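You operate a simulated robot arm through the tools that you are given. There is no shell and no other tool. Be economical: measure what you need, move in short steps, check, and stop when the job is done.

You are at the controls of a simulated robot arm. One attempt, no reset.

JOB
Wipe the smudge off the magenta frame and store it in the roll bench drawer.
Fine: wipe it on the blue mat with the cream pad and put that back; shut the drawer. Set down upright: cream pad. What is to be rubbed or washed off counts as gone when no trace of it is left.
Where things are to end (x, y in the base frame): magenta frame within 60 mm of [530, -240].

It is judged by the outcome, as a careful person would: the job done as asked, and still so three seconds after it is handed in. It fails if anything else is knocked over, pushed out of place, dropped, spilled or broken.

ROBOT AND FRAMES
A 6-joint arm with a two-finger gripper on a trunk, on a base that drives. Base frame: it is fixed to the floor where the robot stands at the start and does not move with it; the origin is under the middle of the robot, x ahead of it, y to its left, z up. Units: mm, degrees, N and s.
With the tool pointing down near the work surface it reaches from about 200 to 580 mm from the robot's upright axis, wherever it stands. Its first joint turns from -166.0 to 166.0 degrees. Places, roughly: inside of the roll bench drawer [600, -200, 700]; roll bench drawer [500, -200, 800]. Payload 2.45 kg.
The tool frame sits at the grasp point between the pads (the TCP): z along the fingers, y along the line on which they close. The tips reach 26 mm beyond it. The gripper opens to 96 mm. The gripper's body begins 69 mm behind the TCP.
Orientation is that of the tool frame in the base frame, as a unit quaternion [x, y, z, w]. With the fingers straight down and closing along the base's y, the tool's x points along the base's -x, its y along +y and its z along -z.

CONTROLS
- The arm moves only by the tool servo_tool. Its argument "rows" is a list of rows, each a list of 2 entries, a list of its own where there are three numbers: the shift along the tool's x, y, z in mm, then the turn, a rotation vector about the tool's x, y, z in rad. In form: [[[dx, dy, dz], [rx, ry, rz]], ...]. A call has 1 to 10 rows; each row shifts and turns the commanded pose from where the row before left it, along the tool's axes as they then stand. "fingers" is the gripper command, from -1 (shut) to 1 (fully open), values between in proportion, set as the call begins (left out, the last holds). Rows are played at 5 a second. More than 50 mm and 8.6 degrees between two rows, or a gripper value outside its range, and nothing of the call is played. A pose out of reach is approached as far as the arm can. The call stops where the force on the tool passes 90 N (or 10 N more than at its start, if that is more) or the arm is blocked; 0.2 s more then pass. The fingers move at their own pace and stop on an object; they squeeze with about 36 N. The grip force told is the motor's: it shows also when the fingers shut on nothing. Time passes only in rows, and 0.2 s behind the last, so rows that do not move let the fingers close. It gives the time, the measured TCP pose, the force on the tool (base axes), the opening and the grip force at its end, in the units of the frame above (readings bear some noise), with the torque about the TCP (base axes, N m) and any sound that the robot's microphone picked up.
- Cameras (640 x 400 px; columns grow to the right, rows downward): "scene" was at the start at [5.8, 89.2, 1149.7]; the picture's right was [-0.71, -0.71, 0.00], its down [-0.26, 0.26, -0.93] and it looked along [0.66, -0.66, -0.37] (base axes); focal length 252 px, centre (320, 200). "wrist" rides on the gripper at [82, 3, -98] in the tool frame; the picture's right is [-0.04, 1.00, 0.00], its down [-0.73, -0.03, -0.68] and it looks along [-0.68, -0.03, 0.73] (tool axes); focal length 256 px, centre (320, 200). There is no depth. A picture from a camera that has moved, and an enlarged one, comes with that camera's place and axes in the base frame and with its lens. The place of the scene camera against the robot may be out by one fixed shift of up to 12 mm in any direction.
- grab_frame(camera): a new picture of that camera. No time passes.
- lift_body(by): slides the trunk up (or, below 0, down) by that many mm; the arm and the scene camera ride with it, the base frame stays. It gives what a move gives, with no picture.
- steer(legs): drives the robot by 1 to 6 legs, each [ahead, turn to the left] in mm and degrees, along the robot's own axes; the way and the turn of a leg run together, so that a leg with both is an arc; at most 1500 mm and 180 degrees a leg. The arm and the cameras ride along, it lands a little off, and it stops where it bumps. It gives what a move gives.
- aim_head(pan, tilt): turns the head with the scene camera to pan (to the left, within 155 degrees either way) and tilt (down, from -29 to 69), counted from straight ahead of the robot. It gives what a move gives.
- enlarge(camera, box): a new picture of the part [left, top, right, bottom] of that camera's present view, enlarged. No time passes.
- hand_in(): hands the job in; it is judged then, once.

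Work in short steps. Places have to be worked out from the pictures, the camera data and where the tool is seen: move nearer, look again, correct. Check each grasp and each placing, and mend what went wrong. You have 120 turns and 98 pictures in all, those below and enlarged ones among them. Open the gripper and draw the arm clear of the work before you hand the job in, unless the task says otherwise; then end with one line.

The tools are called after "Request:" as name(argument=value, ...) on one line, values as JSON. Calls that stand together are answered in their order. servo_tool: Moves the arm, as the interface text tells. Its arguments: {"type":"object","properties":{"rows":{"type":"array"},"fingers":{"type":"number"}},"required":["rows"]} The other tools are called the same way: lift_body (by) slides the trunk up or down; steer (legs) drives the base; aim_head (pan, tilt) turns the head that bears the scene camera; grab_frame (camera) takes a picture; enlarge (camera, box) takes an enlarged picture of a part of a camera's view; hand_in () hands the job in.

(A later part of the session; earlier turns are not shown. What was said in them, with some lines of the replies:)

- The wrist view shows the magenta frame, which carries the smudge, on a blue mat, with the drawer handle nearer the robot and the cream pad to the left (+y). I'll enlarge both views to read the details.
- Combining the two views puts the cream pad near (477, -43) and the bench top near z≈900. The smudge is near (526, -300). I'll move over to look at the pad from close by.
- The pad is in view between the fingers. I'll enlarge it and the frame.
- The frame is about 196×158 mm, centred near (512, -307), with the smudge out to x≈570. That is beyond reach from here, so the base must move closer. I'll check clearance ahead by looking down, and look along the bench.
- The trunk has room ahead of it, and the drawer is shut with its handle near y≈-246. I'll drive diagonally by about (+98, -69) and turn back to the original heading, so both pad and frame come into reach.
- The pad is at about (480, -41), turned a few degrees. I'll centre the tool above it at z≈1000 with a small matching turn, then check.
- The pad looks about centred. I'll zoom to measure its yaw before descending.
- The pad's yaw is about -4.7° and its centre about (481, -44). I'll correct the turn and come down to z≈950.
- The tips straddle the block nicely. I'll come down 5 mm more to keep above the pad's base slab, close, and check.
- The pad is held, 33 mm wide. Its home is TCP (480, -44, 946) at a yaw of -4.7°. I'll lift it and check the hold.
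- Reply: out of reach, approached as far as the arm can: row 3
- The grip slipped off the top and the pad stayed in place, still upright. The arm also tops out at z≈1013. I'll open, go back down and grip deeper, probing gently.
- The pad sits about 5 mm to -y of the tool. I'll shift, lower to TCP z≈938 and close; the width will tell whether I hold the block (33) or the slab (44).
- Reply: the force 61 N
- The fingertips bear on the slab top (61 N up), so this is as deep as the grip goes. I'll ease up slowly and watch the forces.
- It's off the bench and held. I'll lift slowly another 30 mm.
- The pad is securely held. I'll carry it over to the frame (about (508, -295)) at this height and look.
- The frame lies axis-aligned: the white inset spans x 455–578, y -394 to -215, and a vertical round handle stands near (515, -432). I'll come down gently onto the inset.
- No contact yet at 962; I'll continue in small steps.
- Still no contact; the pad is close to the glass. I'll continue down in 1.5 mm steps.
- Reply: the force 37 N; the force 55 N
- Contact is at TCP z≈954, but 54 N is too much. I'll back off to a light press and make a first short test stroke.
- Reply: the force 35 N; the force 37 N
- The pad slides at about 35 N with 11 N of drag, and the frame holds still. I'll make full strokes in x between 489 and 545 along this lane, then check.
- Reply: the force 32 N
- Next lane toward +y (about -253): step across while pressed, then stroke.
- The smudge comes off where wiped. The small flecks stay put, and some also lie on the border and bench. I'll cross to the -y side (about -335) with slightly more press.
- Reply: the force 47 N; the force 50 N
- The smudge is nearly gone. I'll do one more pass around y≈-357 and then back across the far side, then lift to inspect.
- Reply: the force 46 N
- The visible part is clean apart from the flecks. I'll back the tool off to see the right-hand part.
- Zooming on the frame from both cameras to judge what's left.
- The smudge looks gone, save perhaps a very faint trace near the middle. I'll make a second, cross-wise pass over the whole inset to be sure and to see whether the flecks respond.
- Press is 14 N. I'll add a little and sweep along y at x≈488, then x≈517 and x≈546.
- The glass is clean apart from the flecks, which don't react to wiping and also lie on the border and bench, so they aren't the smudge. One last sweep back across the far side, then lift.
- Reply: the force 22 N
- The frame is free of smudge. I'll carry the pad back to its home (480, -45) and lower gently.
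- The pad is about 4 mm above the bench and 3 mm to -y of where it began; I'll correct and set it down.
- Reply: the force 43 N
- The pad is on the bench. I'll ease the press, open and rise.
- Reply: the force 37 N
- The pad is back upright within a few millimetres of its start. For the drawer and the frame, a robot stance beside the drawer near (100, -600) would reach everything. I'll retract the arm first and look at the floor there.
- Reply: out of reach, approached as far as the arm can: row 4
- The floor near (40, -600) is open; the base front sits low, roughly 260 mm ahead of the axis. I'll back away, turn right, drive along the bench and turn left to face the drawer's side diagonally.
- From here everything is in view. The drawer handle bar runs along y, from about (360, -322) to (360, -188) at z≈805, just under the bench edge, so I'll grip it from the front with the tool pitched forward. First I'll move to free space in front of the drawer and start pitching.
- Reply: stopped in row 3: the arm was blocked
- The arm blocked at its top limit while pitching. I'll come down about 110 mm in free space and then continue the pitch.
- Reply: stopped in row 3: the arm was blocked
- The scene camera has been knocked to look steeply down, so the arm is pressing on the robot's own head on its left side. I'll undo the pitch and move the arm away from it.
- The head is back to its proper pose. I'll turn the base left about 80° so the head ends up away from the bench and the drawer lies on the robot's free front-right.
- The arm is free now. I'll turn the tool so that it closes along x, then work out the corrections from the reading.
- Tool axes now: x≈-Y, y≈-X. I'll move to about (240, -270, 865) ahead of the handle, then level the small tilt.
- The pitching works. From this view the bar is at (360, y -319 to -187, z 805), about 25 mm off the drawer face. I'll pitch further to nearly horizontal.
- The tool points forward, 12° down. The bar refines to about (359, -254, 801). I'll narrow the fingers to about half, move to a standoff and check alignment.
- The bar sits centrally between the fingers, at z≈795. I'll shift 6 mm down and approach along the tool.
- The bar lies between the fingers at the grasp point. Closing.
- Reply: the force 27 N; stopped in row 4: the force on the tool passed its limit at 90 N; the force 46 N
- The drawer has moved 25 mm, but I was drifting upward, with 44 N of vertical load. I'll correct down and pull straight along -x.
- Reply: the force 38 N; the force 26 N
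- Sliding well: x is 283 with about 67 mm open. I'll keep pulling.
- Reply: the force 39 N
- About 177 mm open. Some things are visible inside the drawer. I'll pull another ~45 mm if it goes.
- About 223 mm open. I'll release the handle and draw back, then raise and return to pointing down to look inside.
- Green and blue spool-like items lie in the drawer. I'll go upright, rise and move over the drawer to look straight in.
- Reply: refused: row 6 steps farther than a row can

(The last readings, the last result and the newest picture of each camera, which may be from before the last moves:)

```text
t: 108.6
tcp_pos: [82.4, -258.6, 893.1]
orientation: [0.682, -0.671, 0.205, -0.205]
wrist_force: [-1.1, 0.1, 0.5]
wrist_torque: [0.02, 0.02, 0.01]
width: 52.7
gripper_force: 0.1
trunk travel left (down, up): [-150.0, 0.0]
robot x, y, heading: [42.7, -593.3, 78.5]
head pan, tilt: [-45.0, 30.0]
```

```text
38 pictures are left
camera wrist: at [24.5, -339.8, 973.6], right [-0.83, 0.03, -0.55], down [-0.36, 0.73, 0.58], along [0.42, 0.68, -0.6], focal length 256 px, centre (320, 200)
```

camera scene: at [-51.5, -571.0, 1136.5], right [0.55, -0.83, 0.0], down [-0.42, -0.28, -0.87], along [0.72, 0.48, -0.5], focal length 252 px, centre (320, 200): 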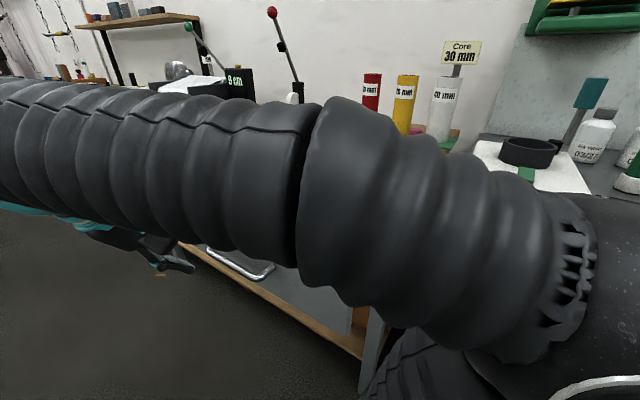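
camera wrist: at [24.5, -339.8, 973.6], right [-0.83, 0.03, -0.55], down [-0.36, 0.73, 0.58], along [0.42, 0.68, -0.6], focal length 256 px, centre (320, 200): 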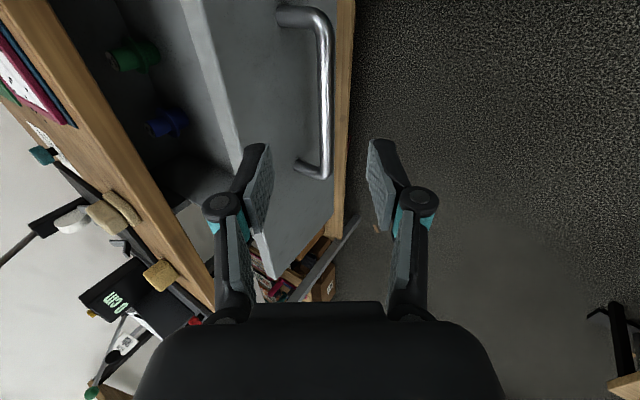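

One row was too long; I'll send the same move again with shorter rows.

Request:
servo_tool(rows=[[[0, 0, 0], [-0.145, 0, 0]], [[0, 0, 0], [-0.145, 0, 0]], [[0, 0, 0], [-0.145, 0, 0]], [[0, 0, 0], [-0.145, 0, 0]], [[8, 0, -35], [0, 0, 0]], [[8, -30, -35], [0, 0, 0]], [[8, -45, 0], [0, 0, 0]], [[8, -45, 0], [0, 0, 0]], [[8, -45, 0], [0, 0, 0]], [[0, -20, 0], [0, 0, 0]]])

Request:
grab_frame(camera="wrist")

```text
t: 110.8
tcp_pos: [266.2, -294.9, 963.5]
orientation: [0.712, -0.702, 0.006, -0.002]
wrist_force: [-0.2, 0.2, 0.8]
wrist_torque: [0.01, -0.02, 0.02]
width: 52.8
gripper_force: 0.0
trunk travel left (down, up): [-150.0, 0.0]
robot x, y, heading: [40.4, -590.5, 78.4]
head pan, tilt: [-45.0, 30.0]
```

```text
37 pictures are left
camera wrist: at [261.5, -375.3, 1062.8], right [-1.0, 0.03, -0.01], down [0.01, 0.74, 0.68], along [0.03, 0.67, -0.74], focal length 256 px, centre (320, 200)
```

wrist: 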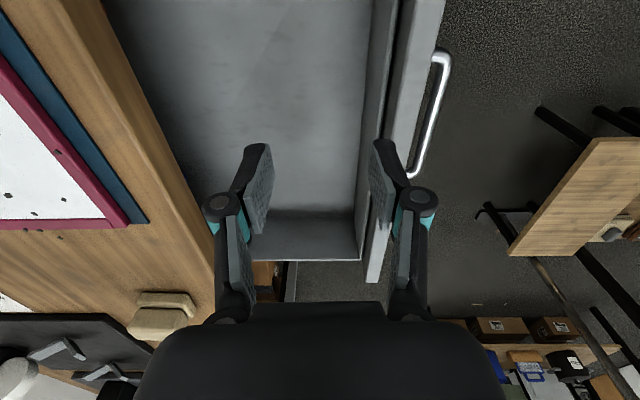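

The front part of the drawer is empty. Its floor is near z≈703 and its opening spans x≈205–383, y≈-410 to -15, with the spools far at the back. Now for the frame's handle: I'll turn the tool to close along y and open fully.

Request:
servo_tool(rows=[[[0, 0, -4], [0, 0, 0.145]], [[0, 0, -4], [0, 0, 0.145]], [[0, 0, -4], [0, 0, 0.145]], [[0, 0, -4], [0, 0, 0.145]], [[0, 0, -4], [0, 0, 0.145]], [[0, 0, -4], [0, 0, 0.145]], [[0, 0, 0], [0, 0, 0.145]], [[0, 0, 0], [0, 0, 0.145]], [[0, 0, 0], [0, 0, 0.145]], [[0, 0, 0], [0, 0, 0.145]]], fingers=1)

Request:
grab_frame(camera="wrist")

```text
t: 113.0
tcp_pos: [267.0, -295.7, 989.2]
orientation: [-0.066, 0.998, -0.003, 0.004]
wrist_force: [-1.0, 0.8, 0.5]
wrist_torque: [-0.02, -0.01, -0.01]
width: 96.0
gripper_force: 0.1
trunk travel left (down, up): [-150.0, 0.0]
robot x, y, heading: [39.6, -589.6, 78.0]
head pan, tilt: [-45.0, 30.0]
```

```text
36 pictures are left
camera wrist: at [183.3, -301.9, 1086.1], right [-0.09, 1.0, -0.01], down [0.72, 0.07, 0.69], along [0.68, 0.06, -0.73], focal length 256 px, centre (320, 200)
```

wrist: 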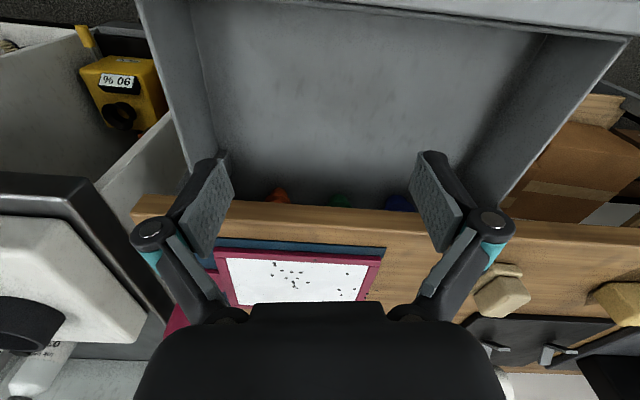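

The drawer interior spans about y -450 to 0. I'll finish the turn and move to about (440, -425), short of the frame's handle, to measure it.

Request:
servo_tool(rows=[[[-31, -29, 0], [0, 0, 0]], [[-31, -29, 0], [0, 0, 0]], [[-31, -29, 0], [0, 0, 0]], [[-31, -29, 0], [0, 0, 0]], [[-31, -30, 0], [0, 0, 0]], [[0, 0, 0], [0, 0, 0.13]], [[0, 0, 0], [0, 0, 0]]])

Request:
grab_frame(camera="wrist")

Request:
grab_frame(camera="scene")

```text
t: 114.6
tcp_pos: [438.7, -420.2, 991.1]
orientation: [-0.002, 1.0, -0.004, 0.005]
wrist_force: [-0.2, 0.0, -1.1]
wrist_torque: [-0.01, -0.04, 0.04]
width: 95.9
gripper_force: 0.1
trunk travel left (down, up): [-150.0, 0.0]
robot x, y, heading: [40.4, -590.3, 78.7]
head pan, tilt: [-45.0, 30.0]
```

```text
35 pictures are left
camera wrist: at [355.2, -417.1, 1087.4], right [0.04, 1.0, -0.01], down [0.73, -0.02, 0.69], along [0.69, -0.03, -0.73], focal length 256 px, centre (320, 200)
```

wrist: 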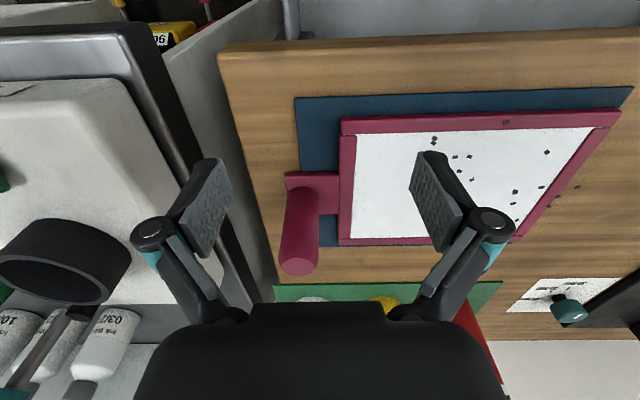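

```text
34 pictures are left
camera scene: at [-51.4, -571.0, 1136.5], right [0.55, -0.83, 0.0], down [-0.42, -0.28, -0.87], along [0.72, 0.48, -0.5], focal length 252 px, centre (320, 200)
```

scene: 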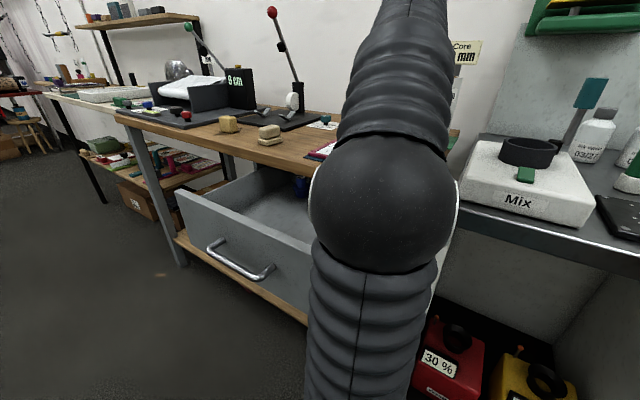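

The handle is a 30 mm cylinder at (517, -439), top at z≈985, and the frame is square to the axes. I'll slide in with the fingers on either side of it and come down to z≈957.

Request:
servo_tool(rows=[[[0, -19, 0], [0, 0, 0]], [[-26, 0, 0], [0, 0, 0]], [[-26, 0, 0], [0, 0, 0]], [[-26, 0, 0], [0, 0, 0]], [[0, 0, 15], [0, 0, 0]], [[0, 0, 15], [0, 0, 0]], [[0, 0, 0], [0, 0, 0]]])

Request:
grab_frame(camera="wrist")

```text
t: 116.2
tcp_pos: [520.4, -437.4, 960.9]
orientation: [-0.002, 1.0, -0.002, 0.004]
wrist_force: [0.1, -0.6, 0.3]
wrist_torque: [-0.01, 0.04, 0.01]
width: 96.0
gripper_force: 0.0
trunk travel left (down, up): [-150.0, 0.0]
robot x, y, heading: [42.5, -589.0, 78.6]
head pan, tilt: [-45.0, 30.0]
```

```text
33 pictures are left
camera wrist: at [436.2, -432.6, 1058.1], right [0.04, 1.0, -0.01], down [0.73, -0.02, 0.69], along [0.69, -0.03, -0.73], focal length 256 px, centre (320, 200)
```

wrist: 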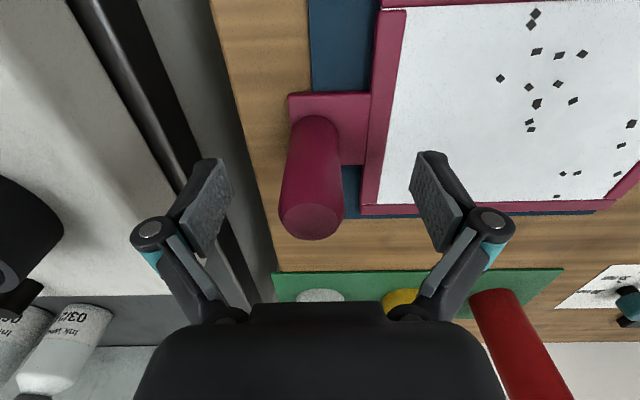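

Well centred. A small correction, then close on the handle.

Request:
servo_tool(rows=[[[2, -2, 5], [0, 0, 0]], [[0, 0, 0], [0, 0, 0]]])

Request:
servo_tool(rows=[[[0, 0, 0], [0, 0, 0]], [[0, 0, 0], [0, 0, 0]], [[0, 0, 0], [0, 0, 0]], [[0, 0, 0], [0, 0, 0]]], fingers=-1)

Request:
servo_tool(rows=[[[0, 0, -3], [0, 0, 0]], [[0, 0, -4], [0, 0, 0]], [[0, 0, -4], [0, 0, 0]], [[0, 0, 0], [0, 0, 0]]])

Request:
grab_frame(camera="wrist")

```text
t: 116.8
tcp_pos: [517.4, -440.6, 956.6]
orientation: [-0.002, 1.0, -0.003, 0.004]
wrist_force: [-0.5, -0.6, 0.1]
wrist_torque: [-0.01, -0.02, 0.01]
width: 95.9
gripper_force: 0.1
trunk travel left (down, up): [-150.0, 0.0]
robot x, y, heading: [35.8, -592.8, 78.5]
head pan, tilt: [-45.0, 30.0]
```

```text
t: 117.8
tcp_pos: [518.0, -440.6, 958.1]
orientation: [-0.001, 1.0, -0.002, 0.007]
wrist_force: [0.8, -1.5, 6.6]
wrist_torque: [-0.02, 0.05, -0.02]
width: 29.1
gripper_force: 36.4
trunk travel left (down, up): [-150.0, 0.0]
robot x, y, heading: [36.6, -591.3, 78.6]
head pan, tilt: [-45.0, 30.0]
```

```text
t: 118.8
tcp_pos: [515.6, -439.9, 969.9]
orientation: [-0.002, 1.0, -0.003, 0.004]
wrist_force: [0.5, -0.1, -1.1]
wrist_torque: [-0.23, 0.02, -0.02]
width: 29.0
gripper_force: 35.9
trunk travel left (down, up): [-150.0, 0.0]
robot x, y, heading: [40.0, -591.0, 78.5]
head pan, tilt: [-45.0, 30.0]
```

```text
32 pictures are left
camera wrist: at [432.0, -436.8, 1064.8], right [0.04, 1.0, -0.01], down [0.73, -0.02, 0.69], along [0.69, -0.03, -0.73], focal length 256 px, centre (320, 200)
```

wrist: 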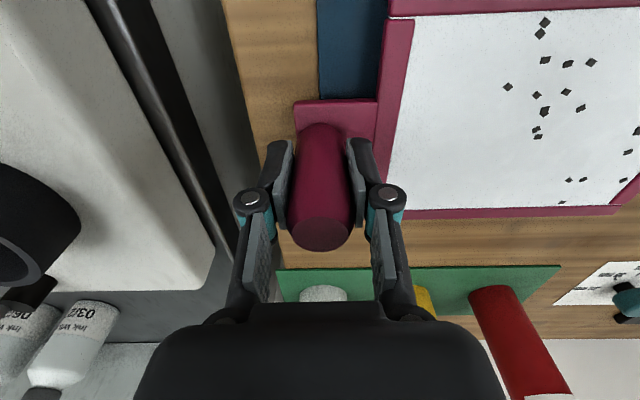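

The frame is off the mat and held level. It is light. I'll raise it further, then carry it out over the open drawer.

Request:
servo_tool(rows=[[[0, 0, -8], [0, 0, 0]], [[0, 0, -9], [0, 0, 0]], [[0, 0, -8], [0, 0, 0]], [[0, 0, 0], [0, 0, 0]]])

Request:
servo_tool(rows=[[[20, 7, 0], [0, 0, 0]], [[28, 9, 0], [0, 0, 0]], [[28, 9, 0], [0, 0, 0]], [[28, 9, 0], [0, 0, 0]], [[28, 9, 0], [0, 0, 0]], [[28, 9, 0], [0, 0, 0]], [[28, 9, 0], [0, 0, 0]], [[20, 7, 0], [0, 0, 0]], [[13, 3, 0], [0, 0, 0]], [[0, 0, 0], [0, 0, 0]]])

Request:
grab_frame(camera="wrist")

Request:
grab_frame(camera="scene")

```text
t: 119.8
tcp_pos: [514.3, -439.9, 990.3]
orientation: [-0.001, 1.0, -0.002, 0.007]
wrist_force: [-0.1, 0.0, -1.2]
wrist_torque: [-0.22, 0.02, 0.03]
width: 29.2
gripper_force: 35.8
out of reach, approached as far as the arm can: row 3
trunk travel left (down, up): [-150.0, 0.0]
robot x, y, heading: [37.8, -594.4, 78.2]
head pan, tilt: [-45.0, 30.0]
```

```text
t: 122.0
tcp_pos: [292.1, -370.8, 987.8]
orientation: [-0.003, 1.0, -0.004, 0.004]
wrist_force: [-0.1, -0.2, -2.0]
wrist_torque: [-0.2, 0.02, 0.0]
width: 29.2
gripper_force: 36.0
trunk travel left (down, up): [-150.0, 0.0]
robot x, y, heading: [38.8, -591.3, 78.3]
head pan, tilt: [-45.0, 30.0]
```

```text
31 pictures are left
camera wrist: at [208.8, -366.1, 1085.3], right [0.04, 1.0, -0.01], down [0.73, -0.02, 0.69], along [0.69, -0.03, -0.73], focal length 256 px, centre (320, 200)
```

wrist: 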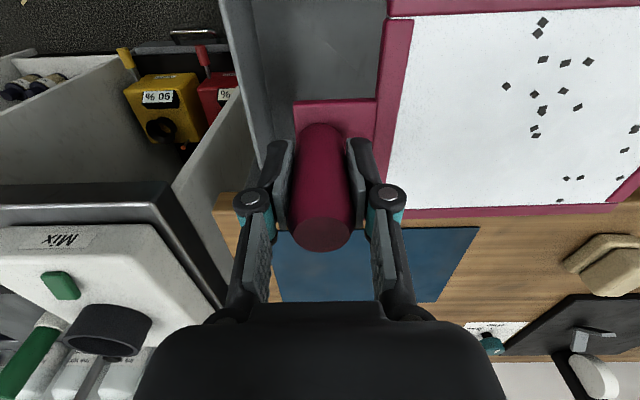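

```text
30 pictures are left
camera scene: at [-51.4, -571.0, 1136.5], right [0.55, -0.83, 0.0], down [-0.42, -0.28, -0.87], along [0.72, 0.48, -0.5], focal length 252 px, centre (320, 200)
```

scene: 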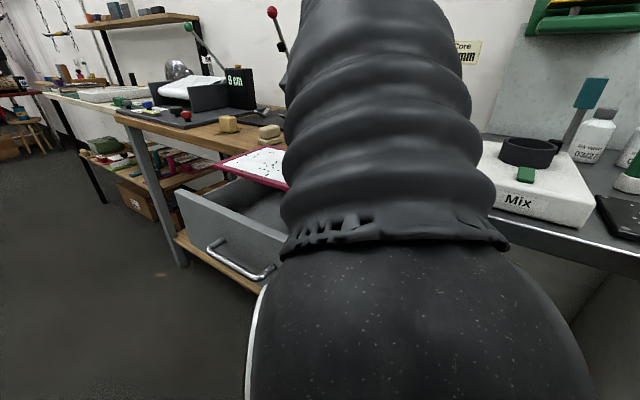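

The frame now spans x≈215–367, between the drawer's inner front (≈206) and the bench edge (≈378). I'll lower with the trunk in steps, first 75 mm, and check.

Request:
lift_body(by=-75)

Request:
grab_frame(camera="wrist")

Request:
grab_frame(camera="scene")

```text
t: 123.1
tcp_pos: [292.4, -370.0, 912.7]
orientation: [-0.002, 1.0, -0.002, 0.005]
wrist_force: [-0.1, -0.3, -2.6]
wrist_torque: [-0.23, 0.0, -0.02]
width: 29.1
gripper_force: 36.7
trunk travel left (down, up): [-75.0, 75.0]
robot x, y, heading: [39.1, -591.0, 78.1]
head pan, tilt: [-45.0, 30.0]
```

```text
29 pictures are left
camera wrist: at [208.9, -366.1, 1010.3], right [0.04, 1.0, -0.01], down [0.73, -0.02, 0.69], along [0.69, -0.03, -0.73], focal length 256 px, centre (320, 200)
```

wrist: 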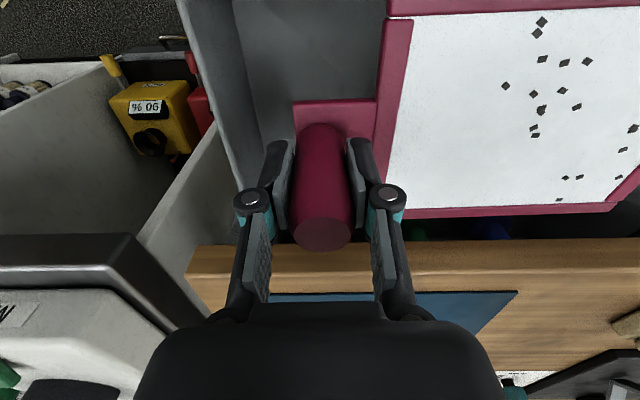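

```text
28 pictures are left
camera scene: at [-51.4, -571.0, 1061.5], right [0.55, -0.83, 0.0], down [-0.42, -0.28, -0.87], along [0.72, 0.48, -0.5], focal length 252 px, centre (320, 200)
```

scene: 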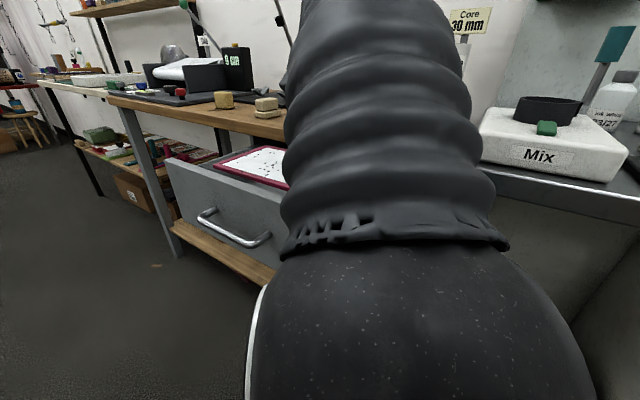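

Clear of the bench edge. I'll zoom the scene view to check the near edge against the drawer front.

Request:
enlarge(camera="scene", box=[150, 120, 310, 220])

```text
4.00 times, centred on (230, 170) of scene
camera zoom: at [-51.4, -571.0, 1061.5], right [0.55, -0.83, 0.0], down [-0.42, -0.28, -0.87], along [0.72, 0.48, -0.5], focal length 1010 px, centre (680, 320)
```

zoom: 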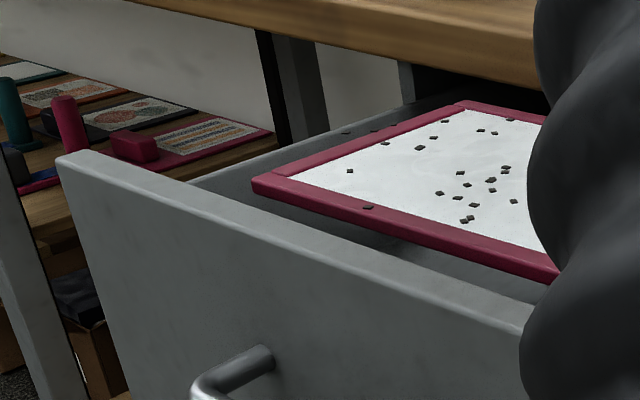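

Before lowering further I'll look closely at the glass from both cameras once more for any remaining trace.

Request:
enlarge(camera="wrist", box=[380, 0, 640, 220])

Request:
enlarge(camera="scene", box=[210, 140, 290, 190])

```text
1.82 times, centred on (510, 110) of wrist
camera zoom: at [208.9, -366.1, 1010.3], right [0.04, 1.0, -0.01], down [0.73, -0.02, 0.69], along [0.69, -0.03, -0.73], focal length 465 px, centre (-26, 364)
```

zoom: 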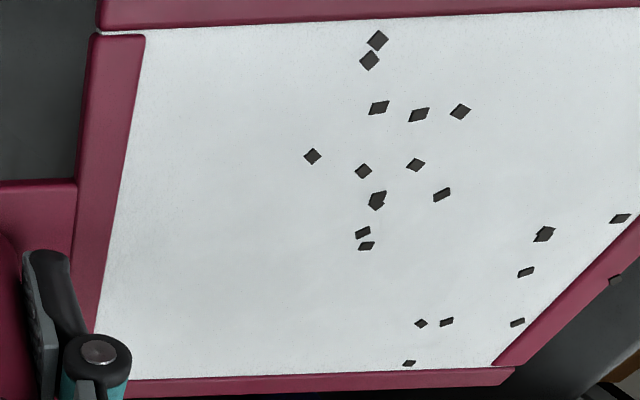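

```text
8.00 times, centred on (250, 165) of scene
camera zoom: at [-51.4, -571.0, 1061.5], right [0.55, -0.83, 0.0], down [-0.42, -0.28, -0.87], along [0.72, 0.48, -0.5], focal length 2020 px, centre (880, 480)
```

zoom: 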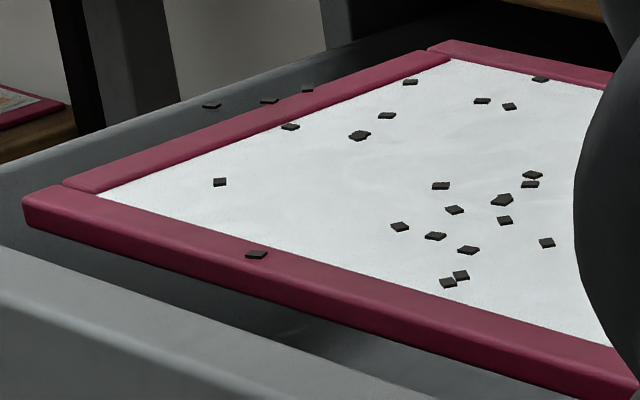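

The glass is clean. Only the dark flecks remain: they sit rigidly on and even beyond the frame, moved with it, and did not change under repeated wiping, so they aren't the smudge. I'll continue lowering.

Request:
lift_body(by=-40)

Request:
lift_body(by=-35)

Request:
grab_frame(camera="wrist")

Request:
enlarge(camera="scene", box=[130, 60, 310, 180])

```text
t: 123.9
tcp_pos: [292.9, -370.6, 872.2]
orientation: [-0.001, 1.0, -0.003, 0.005]
wrist_force: [0.2, 0.0, -1.8]
wrist_torque: [-0.21, 0.0, 0.03]
width: 29.3
gripper_force: 36.2
trunk travel left (down, up): [-35.0, 115.0]
robot x, y, heading: [38.8, -590.0, 78.2]
head pan, tilt: [-45.0, 30.0]
```

```text
t: 124.7
tcp_pos: [291.8, -369.7, 839.3]
orientation: [-0.001, 1.0, -0.003, 0.005]
wrist_force: [0.4, 0.4, -1.5]
wrist_torque: [-0.18, 0.01, -0.02]
width: 29.0
gripper_force: 35.9
trunk travel left (down, up): [0.0, 150.0]
robot x, y, heading: [40.9, -594.2, 78.4]
head pan, tilt: [-45.0, 30.0]
```

```text
24 pictures are left
camera wrist: at [208.9, -366.1, 935.3], right [0.04, 1.0, -0.01], down [0.73, -0.02, 0.69], along [0.69, -0.03, -0.73], focal length 256 px, centre (320, 200)
```

wrist: 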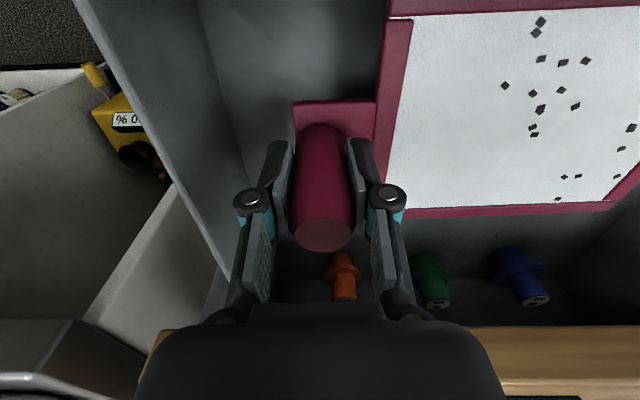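

```text
3.33 times, centred on (220, 120) of scene
camera zoom: at [-51.4, -571.0, 986.4], right [0.55, -0.83, 0.0], down [-0.42, -0.28, -0.87], along [0.72, 0.48, -0.5], focal length 842 px, centre (653, 467)
```

zoom: 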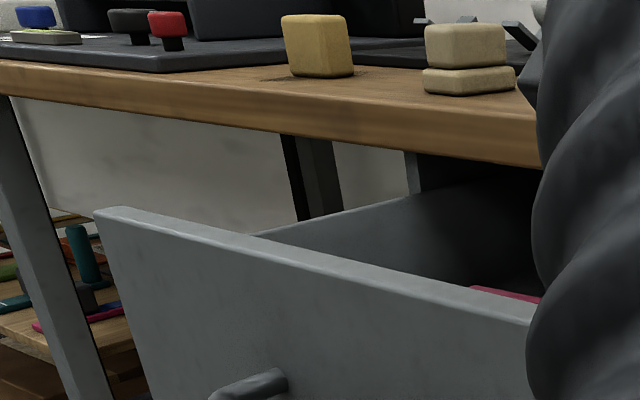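

The frame is inside, below the bench. The orange, green and blue spools stand well back, at x≈550. I'll shift 8 mm inward and lower with the arm.

Request:
servo_tool(rows=[[[-8, 0, 0], [0, 0, 0]], [[0, 0, 12], [0, 0, 0]], [[0, 0, 12], [0, 0, 0]], [[0, 0, 12], [0, 0, 0]], [[0, 0, 12], [0, 0, 0]], [[0, 0, 10], [0, 0, 0]], [[0, 0, 0], [0, 0, 0]]])

Request:
servo_tool(rows=[[[0, 0, 4], [0, 0, 0]], [[0, 0, 4], [0, 0, 0]], [[0, 0, 0], [0, 0, 0]]])

Request:
grab_frame(camera="wrist")

```text
t: 126.3
tcp_pos: [302.3, -370.9, 782.1]
orientation: [-0.002, 1.0, -0.002, 0.006]
wrist_force: [-0.9, -1.4, 31.4]
wrist_torque: [-0.06, -0.13, 0.01]
width: 29.5
gripper_force: 35.9
trunk travel left (down, up): [0.0, 150.0]
robot x, y, heading: [38.4, -591.6, 78.3]
head pan, tilt: [-45.0, 30.0]
```

```text
t: 127.1
tcp_pos: [301.4, -370.8, 773.9]
orientation: [-0.002, 1.0, -0.004, 0.005]
wrist_force: [1.5, 1.4, 32.1]
wrist_torque: [-0.01, -0.11, 0.0]
width: 29.1
gripper_force: 36.3
trunk travel left (down, up): [0.0, 150.0]
robot x, y, heading: [40.2, -589.1, 78.4]
head pan, tilt: [-45.0, 30.0]
```

```text
22 pictures are left
camera wrist: at [217.6, -367.1, 870.3], right [0.04, 1.0, 0.0], down [0.73, -0.02, 0.69], along [0.69, -0.03, -0.73], focal length 256 px, centre (320, 200)
```

wrist: 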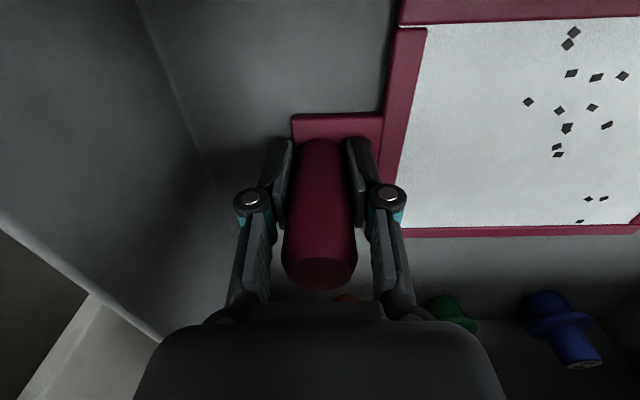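

The frame touched down, and the grip slid a little along the handle as it seated (about 32 N). I'll release, opening partway, and rise to check how it sits.

Request:
servo_tool(rows=[[[0, 0, -1], [0, 0, 0]], [[0, 0, 0], [0, 0, 0]], [[0, 0, 0], [0, 0, 0]], [[0, 0, -10], [0, 0, 0]], [[0, 0, -15], [0, 0, 0]], [[0, 0, -20], [0, 0, 0]], [[0, 0, -20], [0, 0, 0]], [[0, 0, 0], [0, 0, 0]]], fingers=0.3)

Request:
grab_frame(camera="wrist")

```text
t: 128.9
tcp_pos: [301.1, -370.4, 837.8]
orientation: [-0.002, 1.0, -0.003, 0.004]
wrist_force: [0.0, -0.1, -0.8]
wrist_torque: [-0.02, 0.0, 0.01]
width: 62.3
gripper_force: 0.0
trunk travel left (down, up): [0.0, 150.0]
robot x, y, heading: [39.2, -591.9, 78.2]
head pan, tilt: [-45.0, 30.0]
```

```text
21 pictures are left
camera wrist: at [218.0, -367.4, 934.9], right [0.04, 1.0, -0.01], down [0.73, -0.02, 0.69], along [0.69, -0.03, -0.73], focal length 256 px, centre (320, 200)
```

wrist: 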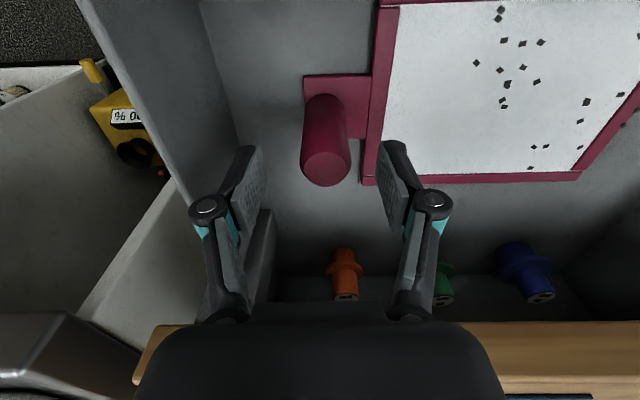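

The frame lies flat in the drawer's front compartment with the handle upright, its top near z≈822, below the drawer front's top. I'll rise straight out with the trunk.

Request:
lift_body(by=150)

Request:
grab_frame(camera="wrist")

```text
t: 130.7
tcp_pos: [301.8, -370.2, 989.2]
orientation: [-0.002, 1.0, -0.003, 0.005]
wrist_force: [-0.2, -0.4, 0.5]
wrist_torque: [-0.01, -0.04, -0.01]
width: 62.5
gripper_force: 0.0
trunk travel left (down, up): [-150.0, 0.0]
robot x, y, heading: [39.1, -587.3, 78.2]
head pan, tilt: [-45.0, 30.0]
```

```text
20 pictures are left
camera wrist: at [218.0, -367.4, 1084.6], right [0.04, 1.0, -0.01], down [0.73, -0.02, 0.69], along [0.69, -0.03, -0.73], focal length 256 px, centre (320, 200)
```

wrist: 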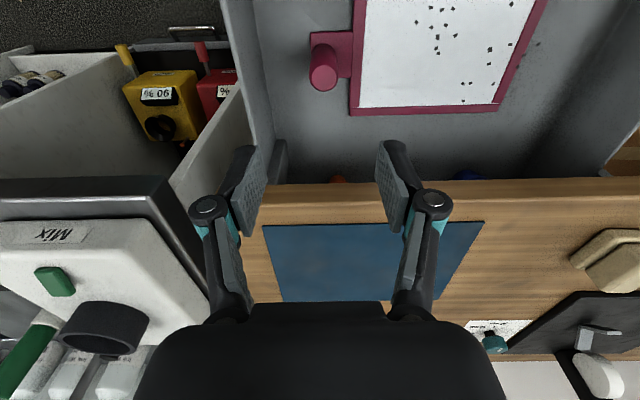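

All is clear: mat and bench are undisturbed, with the pad at home. I'll close the fingers, move in front of the drawer handle and come down.

Request:
servo_tool(rows=[[[35, 19.5, 0], [0, 0, 0]], [[35, 19.5, 0], [0, 0, 0]], [[35, 19.5, 0], [0, 0, 0]], [[35, 19.5, 0], [0, 0, 0]], [[35, 19.5, 0], [0, 0, 0]], [[37, 19.5, 0], [0, 0, 0]], [[0, 0, 0], [0, 0, 0]]], fingers=-1)

Request:
lift_body(by=-100)

Request:
grab_frame(camera="wrist")

```text
t: 132.2
tcp_pos: [87.2, -255.4, 985.5]
orientation: [-0.002, 1.0, -0.002, 0.005]
wrist_force: [0.8, 0.3, -0.7]
wrist_torque: [0.01, -0.04, 0.0]
width: 0.2
gripper_force: 28.9
trunk travel left (down, up): [-150.0, 0.0]
robot x, y, heading: [40.0, -589.8, 78.2]
head pan, tilt: [-45.0, 30.0]
```

```text
t: 133.6
tcp_pos: [87.7, -256.1, 884.5]
orientation: [-0.001, 1.0, -0.003, 0.005]
wrist_force: [0.7, -0.6, -0.1]
wrist_torque: [-0.03, 0.01, -0.01]
width: 0.0
gripper_force: 28.4
trunk travel left (down, up): [-50.0, 100.0]
robot x, y, heading: [39.5, -592.0, 78.5]
head pan, tilt: [-45.0, 30.0]
```

```text
19 pictures are left
camera wrist: at [3.4, -251.4, 982.1], right [0.04, 1.0, -0.01], down [0.73, -0.02, 0.69], along [0.69, -0.03, -0.73], focal length 256 px, centre (320, 200)
```

wrist: 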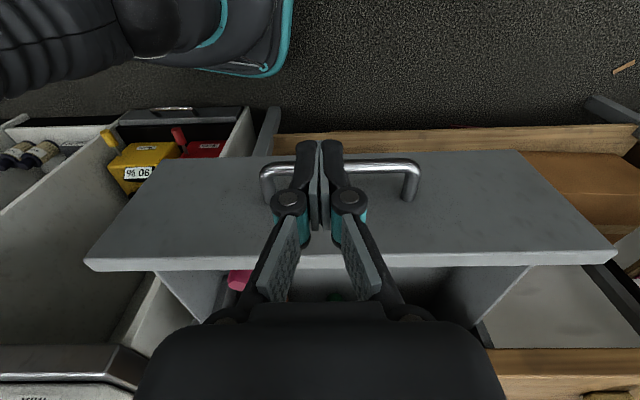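

The closed fingers are in front of the bar (x≈137). I'll lower 78 mm to bar height, then push gently.

Request:
servo_tool(rows=[[[0, 3, 26], [0, 0, 0]], [[0, 3, 26], [0, 0, 0]], [[0, 2, 26], [0, 0, 0]], [[-12, 0, 0], [0, 0, 0]], [[-10, 0, 0], [0, 0, 0]], [[0, 0, 0], [0, 0, 0]]])

Request:
servo_tool(rows=[[[-12, 0, 0], [0, 0, 0]], [[-12, 0, 0], [0, 0, 0]], [[-12, 0, 0], [0, 0, 0]], [[0, 0, 0], [0, 0, 0]]])

Request:
grab_frame(camera="wrist")

```text
t: 135.0
tcp_pos: [111.4, -250.4, 805.2]
orientation: [-0.002, 1.0, -0.002, 0.005]
wrist_force: [-0.6, -0.7, 0.6]
wrist_torque: [0.0, 0.0, 0.01]
width: 0.2
gripper_force: 29.0
trunk travel left (down, up): [-50.0, 100.0]
robot x, y, heading: [38.2, -591.8, 78.2]
head pan, tilt: [-45.0, 30.0]
```

```text
t: 136.0
tcp_pos: [146.2, -247.5, 805.6]
orientation: [-0.001, 1.0, -0.003, 0.004]
wrist_force: [-1.3, -0.3, -0.1]
wrist_torque: [-0.01, 0.01, -0.03]
width: 0.0
gripper_force: 28.5
trunk travel left (down, up): [-50.0, 100.0]
robot x, y, heading: [44.2, -591.9, 78.4]
head pan, tilt: [-45.0, 30.0]
```

```text
18 pictures are left
camera wrist: at [62.9, -243.9, 903.6], right [0.04, 1.0, -0.01], down [0.73, -0.02, 0.69], along [0.69, -0.03, -0.73], focal length 256 px, centre (320, 200)
```

wrist: 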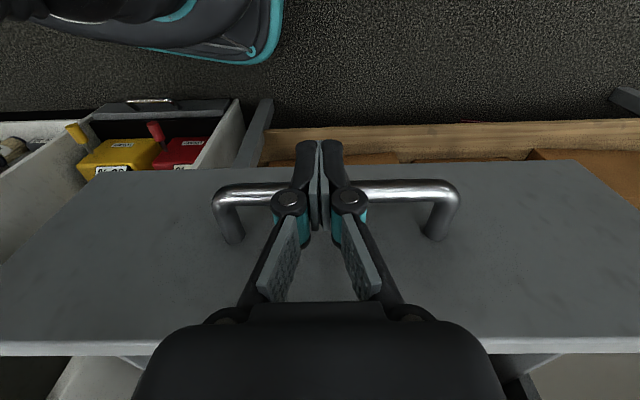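

The bar is against the fingers and the drawer moves with little force. I'll push on steadily.

Request:
servo_tool(rows=[[[-14, 0, 0], [0, 0, 0]], [[-14, 0, 0], [0, 0, 0]], [[-14, 0, 0], [0, 0, 0]], [[-14, 0, 0], [0, 0, 0]], [[-14, 0, 0], [0, 0, 0]], [[-14, 0, 0], [0, 0, 0]], [[0, 0, 0], [0, 0, 0]]])

Request:
grab_frame(camera="wrist")

Request:
grab_frame(camera="scene")

```text
t: 137.6
tcp_pos: [230.5, -247.8, 808.3]
orientation: [-0.002, 1.0, -0.003, 0.006]
wrist_force: [0.0, -0.6, 0.8]
wrist_torque: [0.0, 0.03, 0.0]
width: 0.0
gripper_force: 28.7
trunk travel left (down, up): [-50.0, 100.0]
robot x, y, heading: [38.9, -591.1, 78.5]
head pan, tilt: [-45.0, 30.0]
```

```text
17 pictures are left
camera wrist: at [146.9, -244.1, 905.6], right [0.04, 1.0, -0.01], down [0.73, -0.02, 0.69], along [0.69, -0.03, -0.73], focal length 256 px, centre (320, 200)
```

wrist: 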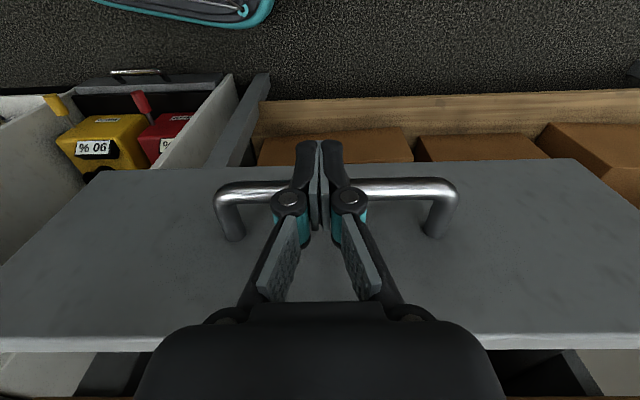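

```text
16 pictures are left
camera scene: at [-51.5, -571.0, 1036.5], right [0.55, -0.83, 0.0], down [-0.42, -0.28, -0.87], along [0.72, 0.48, -0.5], focal length 252 px, centre (320, 200)
```

scene: 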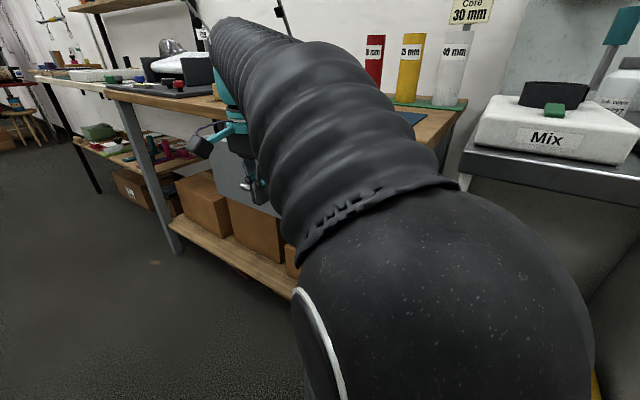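

It is closing smoothly. Next I'll push to x≈314, then in small steps to the stop.

Request:
servo_tool(rows=[[[-14, 0, 0], [0, 0, 0]], [[-14, 0, 0], [0, 0, 0]], [[-14, 0, 0], [0, 0, 0]], [[-14, 0, 0], [0, 0, 0]], [[-14, 0, 0], [0, 0, 0]], [[-14, 0, 0], [0, 0, 0]], [[0, 0, 0], [0, 0, 0]]])

Request:
servo_tool(rows=[[[-7, 0, 0], [0, 0, 0]], [[-7, 0, 0], [0, 0, 0]], [[-5, 0, 0], [0, 0, 0]], [[0, 0, 0], [0, 0, 0]]])

Request:
grab_frame(camera="wrist")

```text
t: 139.2
tcp_pos: [313.6, -248.4, 808.6]
orientation: [-0.002, 1.0, -0.002, 0.005]
wrist_force: [-0.1, -0.5, 0.0]
wrist_torque: [0.0, 0.01, -0.02]
width: 0.1
gripper_force: 28.6
trunk travel left (down, up): [-50.0, 100.0]
robot x, y, heading: [36.3, -590.0, 78.3]
head pan, tilt: [-45.0, 30.0]
```

```text
t: 140.2
tcp_pos: [333.4, -245.9, 809.0]
orientation: [-0.002, 1.0, -0.002, 0.004]
wrist_force: [-0.6, -0.4, -1.0]
wrist_torque: [-0.01, 0.03, 0.0]
width: 0.0
gripper_force: 28.4
trunk travel left (down, up): [-50.0, 100.0]
robot x, y, heading: [39.7, -593.4, 78.5]
head pan, tilt: [-45.0, 30.0]
```

```text
15 pictures are left
camera wrist: at [248.4, -243.0, 905.2], right [0.04, 1.0, -0.01], down [0.73, -0.02, 0.69], along [0.69, -0.03, -0.73], focal length 256 px, centre (320, 200)
```

wrist: 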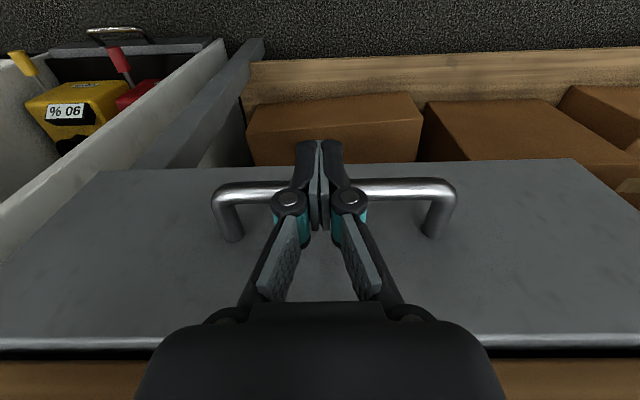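

Almost shut. I'll continue with 3–4 mm steps until the force rises.

Request:
servo_tool(rows=[[[-4, 0, 0], [0, 0, 0]], [[-3, 0, 0], [0, 0, 0]], [[0, 0, 0], [0, 0, 0]]])

Request:
servo_tool(rows=[[[-3, 0, 0], [0, 0, 0]], [[-3, 0, 0], [0, 0, 0]], [[0, 0, 0], [0, 0, 0]]])

Request:
servo_tool(rows=[[[-3, 0, 0], [0, 0, 0]], [[0, 0, 0], [0, 0, 0]]])

Request:
grab_frame(camera="wrist")

```text
t: 141.0
tcp_pos: [337.4, -248.4, 808.1]
orientation: [-0.002, 1.0, -0.003, 0.005]
wrist_force: [-1.8, 1.9, -0.3]
wrist_torque: [0.04, 0.06, -0.04]
width: 0.0
gripper_force: 28.1
trunk travel left (down, up): [-50.0, 100.0]
robot x, y, heading: [38.2, -592.0, 78.2]
head pan, tilt: [-45.0, 30.0]
```

```text
t: 141.8
tcp_pos: [345.4, -247.3, 810.4]
orientation: [-0.002, 1.0, -0.003, 0.006]
wrist_force: [-1.2, -0.2, -0.3]
wrist_torque: [-0.04, 0.02, -0.03]
width: 0.1
gripper_force: 28.4
trunk travel left (down, up): [-50.0, 100.0]
robot x, y, heading: [41.0, -590.1, 78.4]
head pan, tilt: [-45.0, 30.0]
```

```text
t: 142.4
tcp_pos: [348.0, -247.5, 809.7]
orientation: [-0.002, 1.0, -0.004, 0.004]
wrist_force: [-6.3, -0.8, -3.2]
wrist_torque: [0.01, 0.2, -0.06]
width: 0.0
gripper_force: 28.8
trunk travel left (down, up): [-50.0, 100.0]
robot x, y, heading: [38.1, -588.4, 78.3]
head pan, tilt: [-45.0, 30.0]
```

```text
14 pictures are left
camera wrist: at [264.7, -242.7, 906.5], right [0.04, 1.0, -0.01], down [0.73, -0.02, 0.69], along [0.68, -0.03, -0.73], focal length 256 px, centre (320, 200)
```

wrist: 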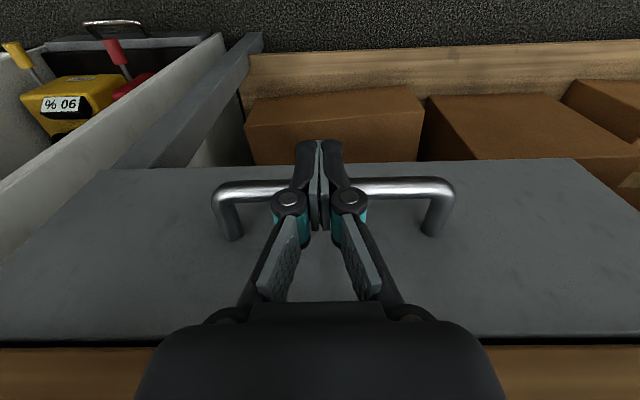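

Force is rising. One or two more small pushes to confirm the stop.

Request:
servo_tool(rows=[[[-2, 0, 0], [0, 0, 0]], [[0, 0, 0], [0, 0, 0]]])

Request:
servo_tool(rows=[[[-2, 0, 0], [0, 0, 0]], [[0, 0, 0], [0, 0, 0]]])

```text
t: 143.0
tcp_pos: [349.5, -247.7, 810.5]
orientation: [-0.002, 1.0, -0.004, 0.003]
wrist_force: [-36.4, 1.1, -14.8]
wrist_torque: [-0.01, 0.92, -0.05]
width: 5.8
gripper_force: 28.6
trunk travel left (down, up): [-50.0, 100.0]
robot x, y, heading: [41.5, -592.1, 78.6]
head pan, tilt: [-45.0, 30.0]
```

```text
t: 143.6
tcp_pos: [349.2, -246.7, 808.7]
orientation: [-0.002, 1.0, -0.004, 0.002]
wrist_force: [-58.0, -1.4, -24.2]
wrist_torque: [0.2, 1.44, -0.07]
width: 5.8
gripper_force: 28.9
trunk travel left (down, up): [-50.0, 100.0]
robot x, y, heading: [41.0, -588.3, 78.5]
head pan, tilt: [-45.0, 30.0]
```

The drawer is against its stop (58 N). I'll back off gently and check that it stays shut.

Request:
servo_tool(rows=[[[3, 0, 0], [0, 0, 0]], [[4, 0, 0], [0, 0, 0]], [[10, 0, 0], [0, 0, 0]], [[20, 0, 0], [0, 0, 0]], [[30, 0, 0], [0, 0, 0]], [[40, 0, 0], [0, 0, 0]], [[0, 0, 0], [0, 0, 0]]])

Request:
lift_body(by=100)

Request:
grab_frame(camera="wrist")

```text
t: 145.2
tcp_pos: [244.0, -249.4, 810.9]
orientation: [-0.002, 1.0, -0.002, 0.004]
wrist_force: [-0.1, 0.0, 0.8]
wrist_torque: [-0.03, 0.02, -0.03]
width: 0.0
gripper_force: 28.8
trunk travel left (down, up): [-50.0, 100.0]
robot x, y, heading: [39.2, -590.0, 78.1]
head pan, tilt: [-45.0, 30.0]
```

```text
t: 146.5
tcp_pos: [245.7, -249.9, 910.2]
orientation: [-0.002, 1.0, -0.004, 0.003]
wrist_force: [-0.2, 0.5, 0.2]
wrist_torque: [-0.01, -0.01, 0.0]
width: 0.1
gripper_force: 28.4
trunk travel left (down, up): [-150.0, 0.0]
robot x, y, heading: [42.5, -590.6, 78.3]
head pan, tilt: [-45.0, 30.0]
```

```text
13 pictures are left
camera wrist: at [161.0, -244.9, 1007.2], right [0.04, 1.0, -0.01], down [0.73, -0.02, 0.69], along [0.69, -0.03, -0.73], focal length 256 px, centre (320, 200)
```

wrist: 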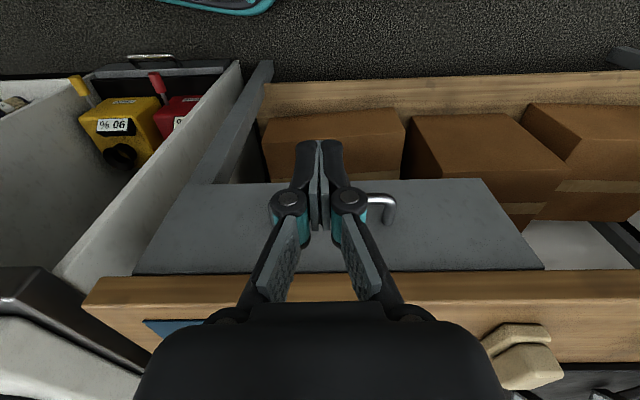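

The drawer is shut. I'll raise and retract the arm, open the gripper and take a last look.

Request:
servo_tool(rows=[[[30, 0, -20], [0, 0, 0]], [[40, 0, -10], [0, 0, 0]], [[40, 0, 0], [0, 0, 0]], [[30, 0, 0], [0, 0, 0]], [[0, 0, 0], [0, 0, 0]]], fingers=1)

Request:
grab_frame(camera="scene")

Request:
grab_frame(camera="wrist")

```text
t: 147.7
tcp_pos: [107.3, -251.3, 940.3]
orientation: [-0.002, 1.0, -0.004, 0.005]
wrist_force: [0.4, -1.0, 0.1]
wrist_torque: [0.01, -0.02, 0.02]
width: 96.3
gripper_force: 0.1
trunk travel left (down, up): [-150.0, 0.0]
robot x, y, heading: [34.0, -592.5, 78.4]
head pan, tilt: [-45.0, 30.0]
```

```text
12 pictures are left
camera scene: at [-51.9, -570.9, 1136.5], right [0.55, -0.83, 0.0], down [-0.42, -0.28, -0.87], along [0.72, 0.48, -0.5], focal length 252 px, centre (320, 200)
```

scene: 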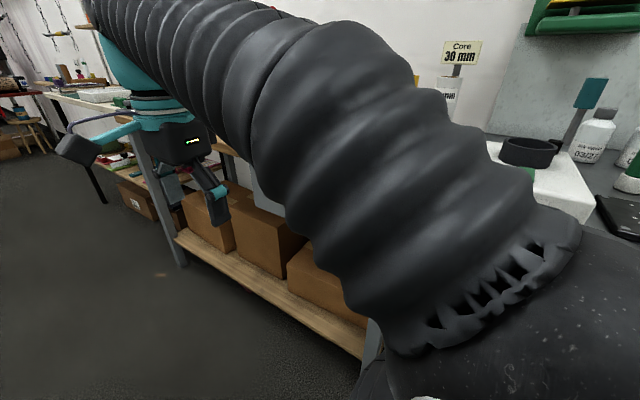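

```text
11 pictures are left
camera wrist: at [23.7, -246.2, 1037.4], right [0.04, 1.0, -0.01], down [0.73, -0.02, 0.69], along [0.69, -0.03, -0.73], focal length 256 px, centre (320, 200)
```

wrist: 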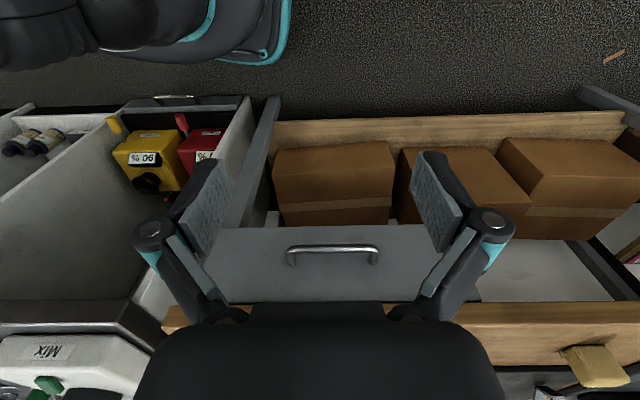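

The drawer is shut, the pad is back upright at its place, and the arm is clear with the gripper open. Handing in.

Request:
hand_in()

```text
The job is handed in.
```

I wiped the smudge off the magenta frame on the blue mat, put the cream pad back upright within a few mm of its start, laid the frame in the roll bench drawer at about [523, -235] by my estimate, and shut the drawer; small dark flecks that didn't change under wiping and weren't part of the smudge remain on the frame.
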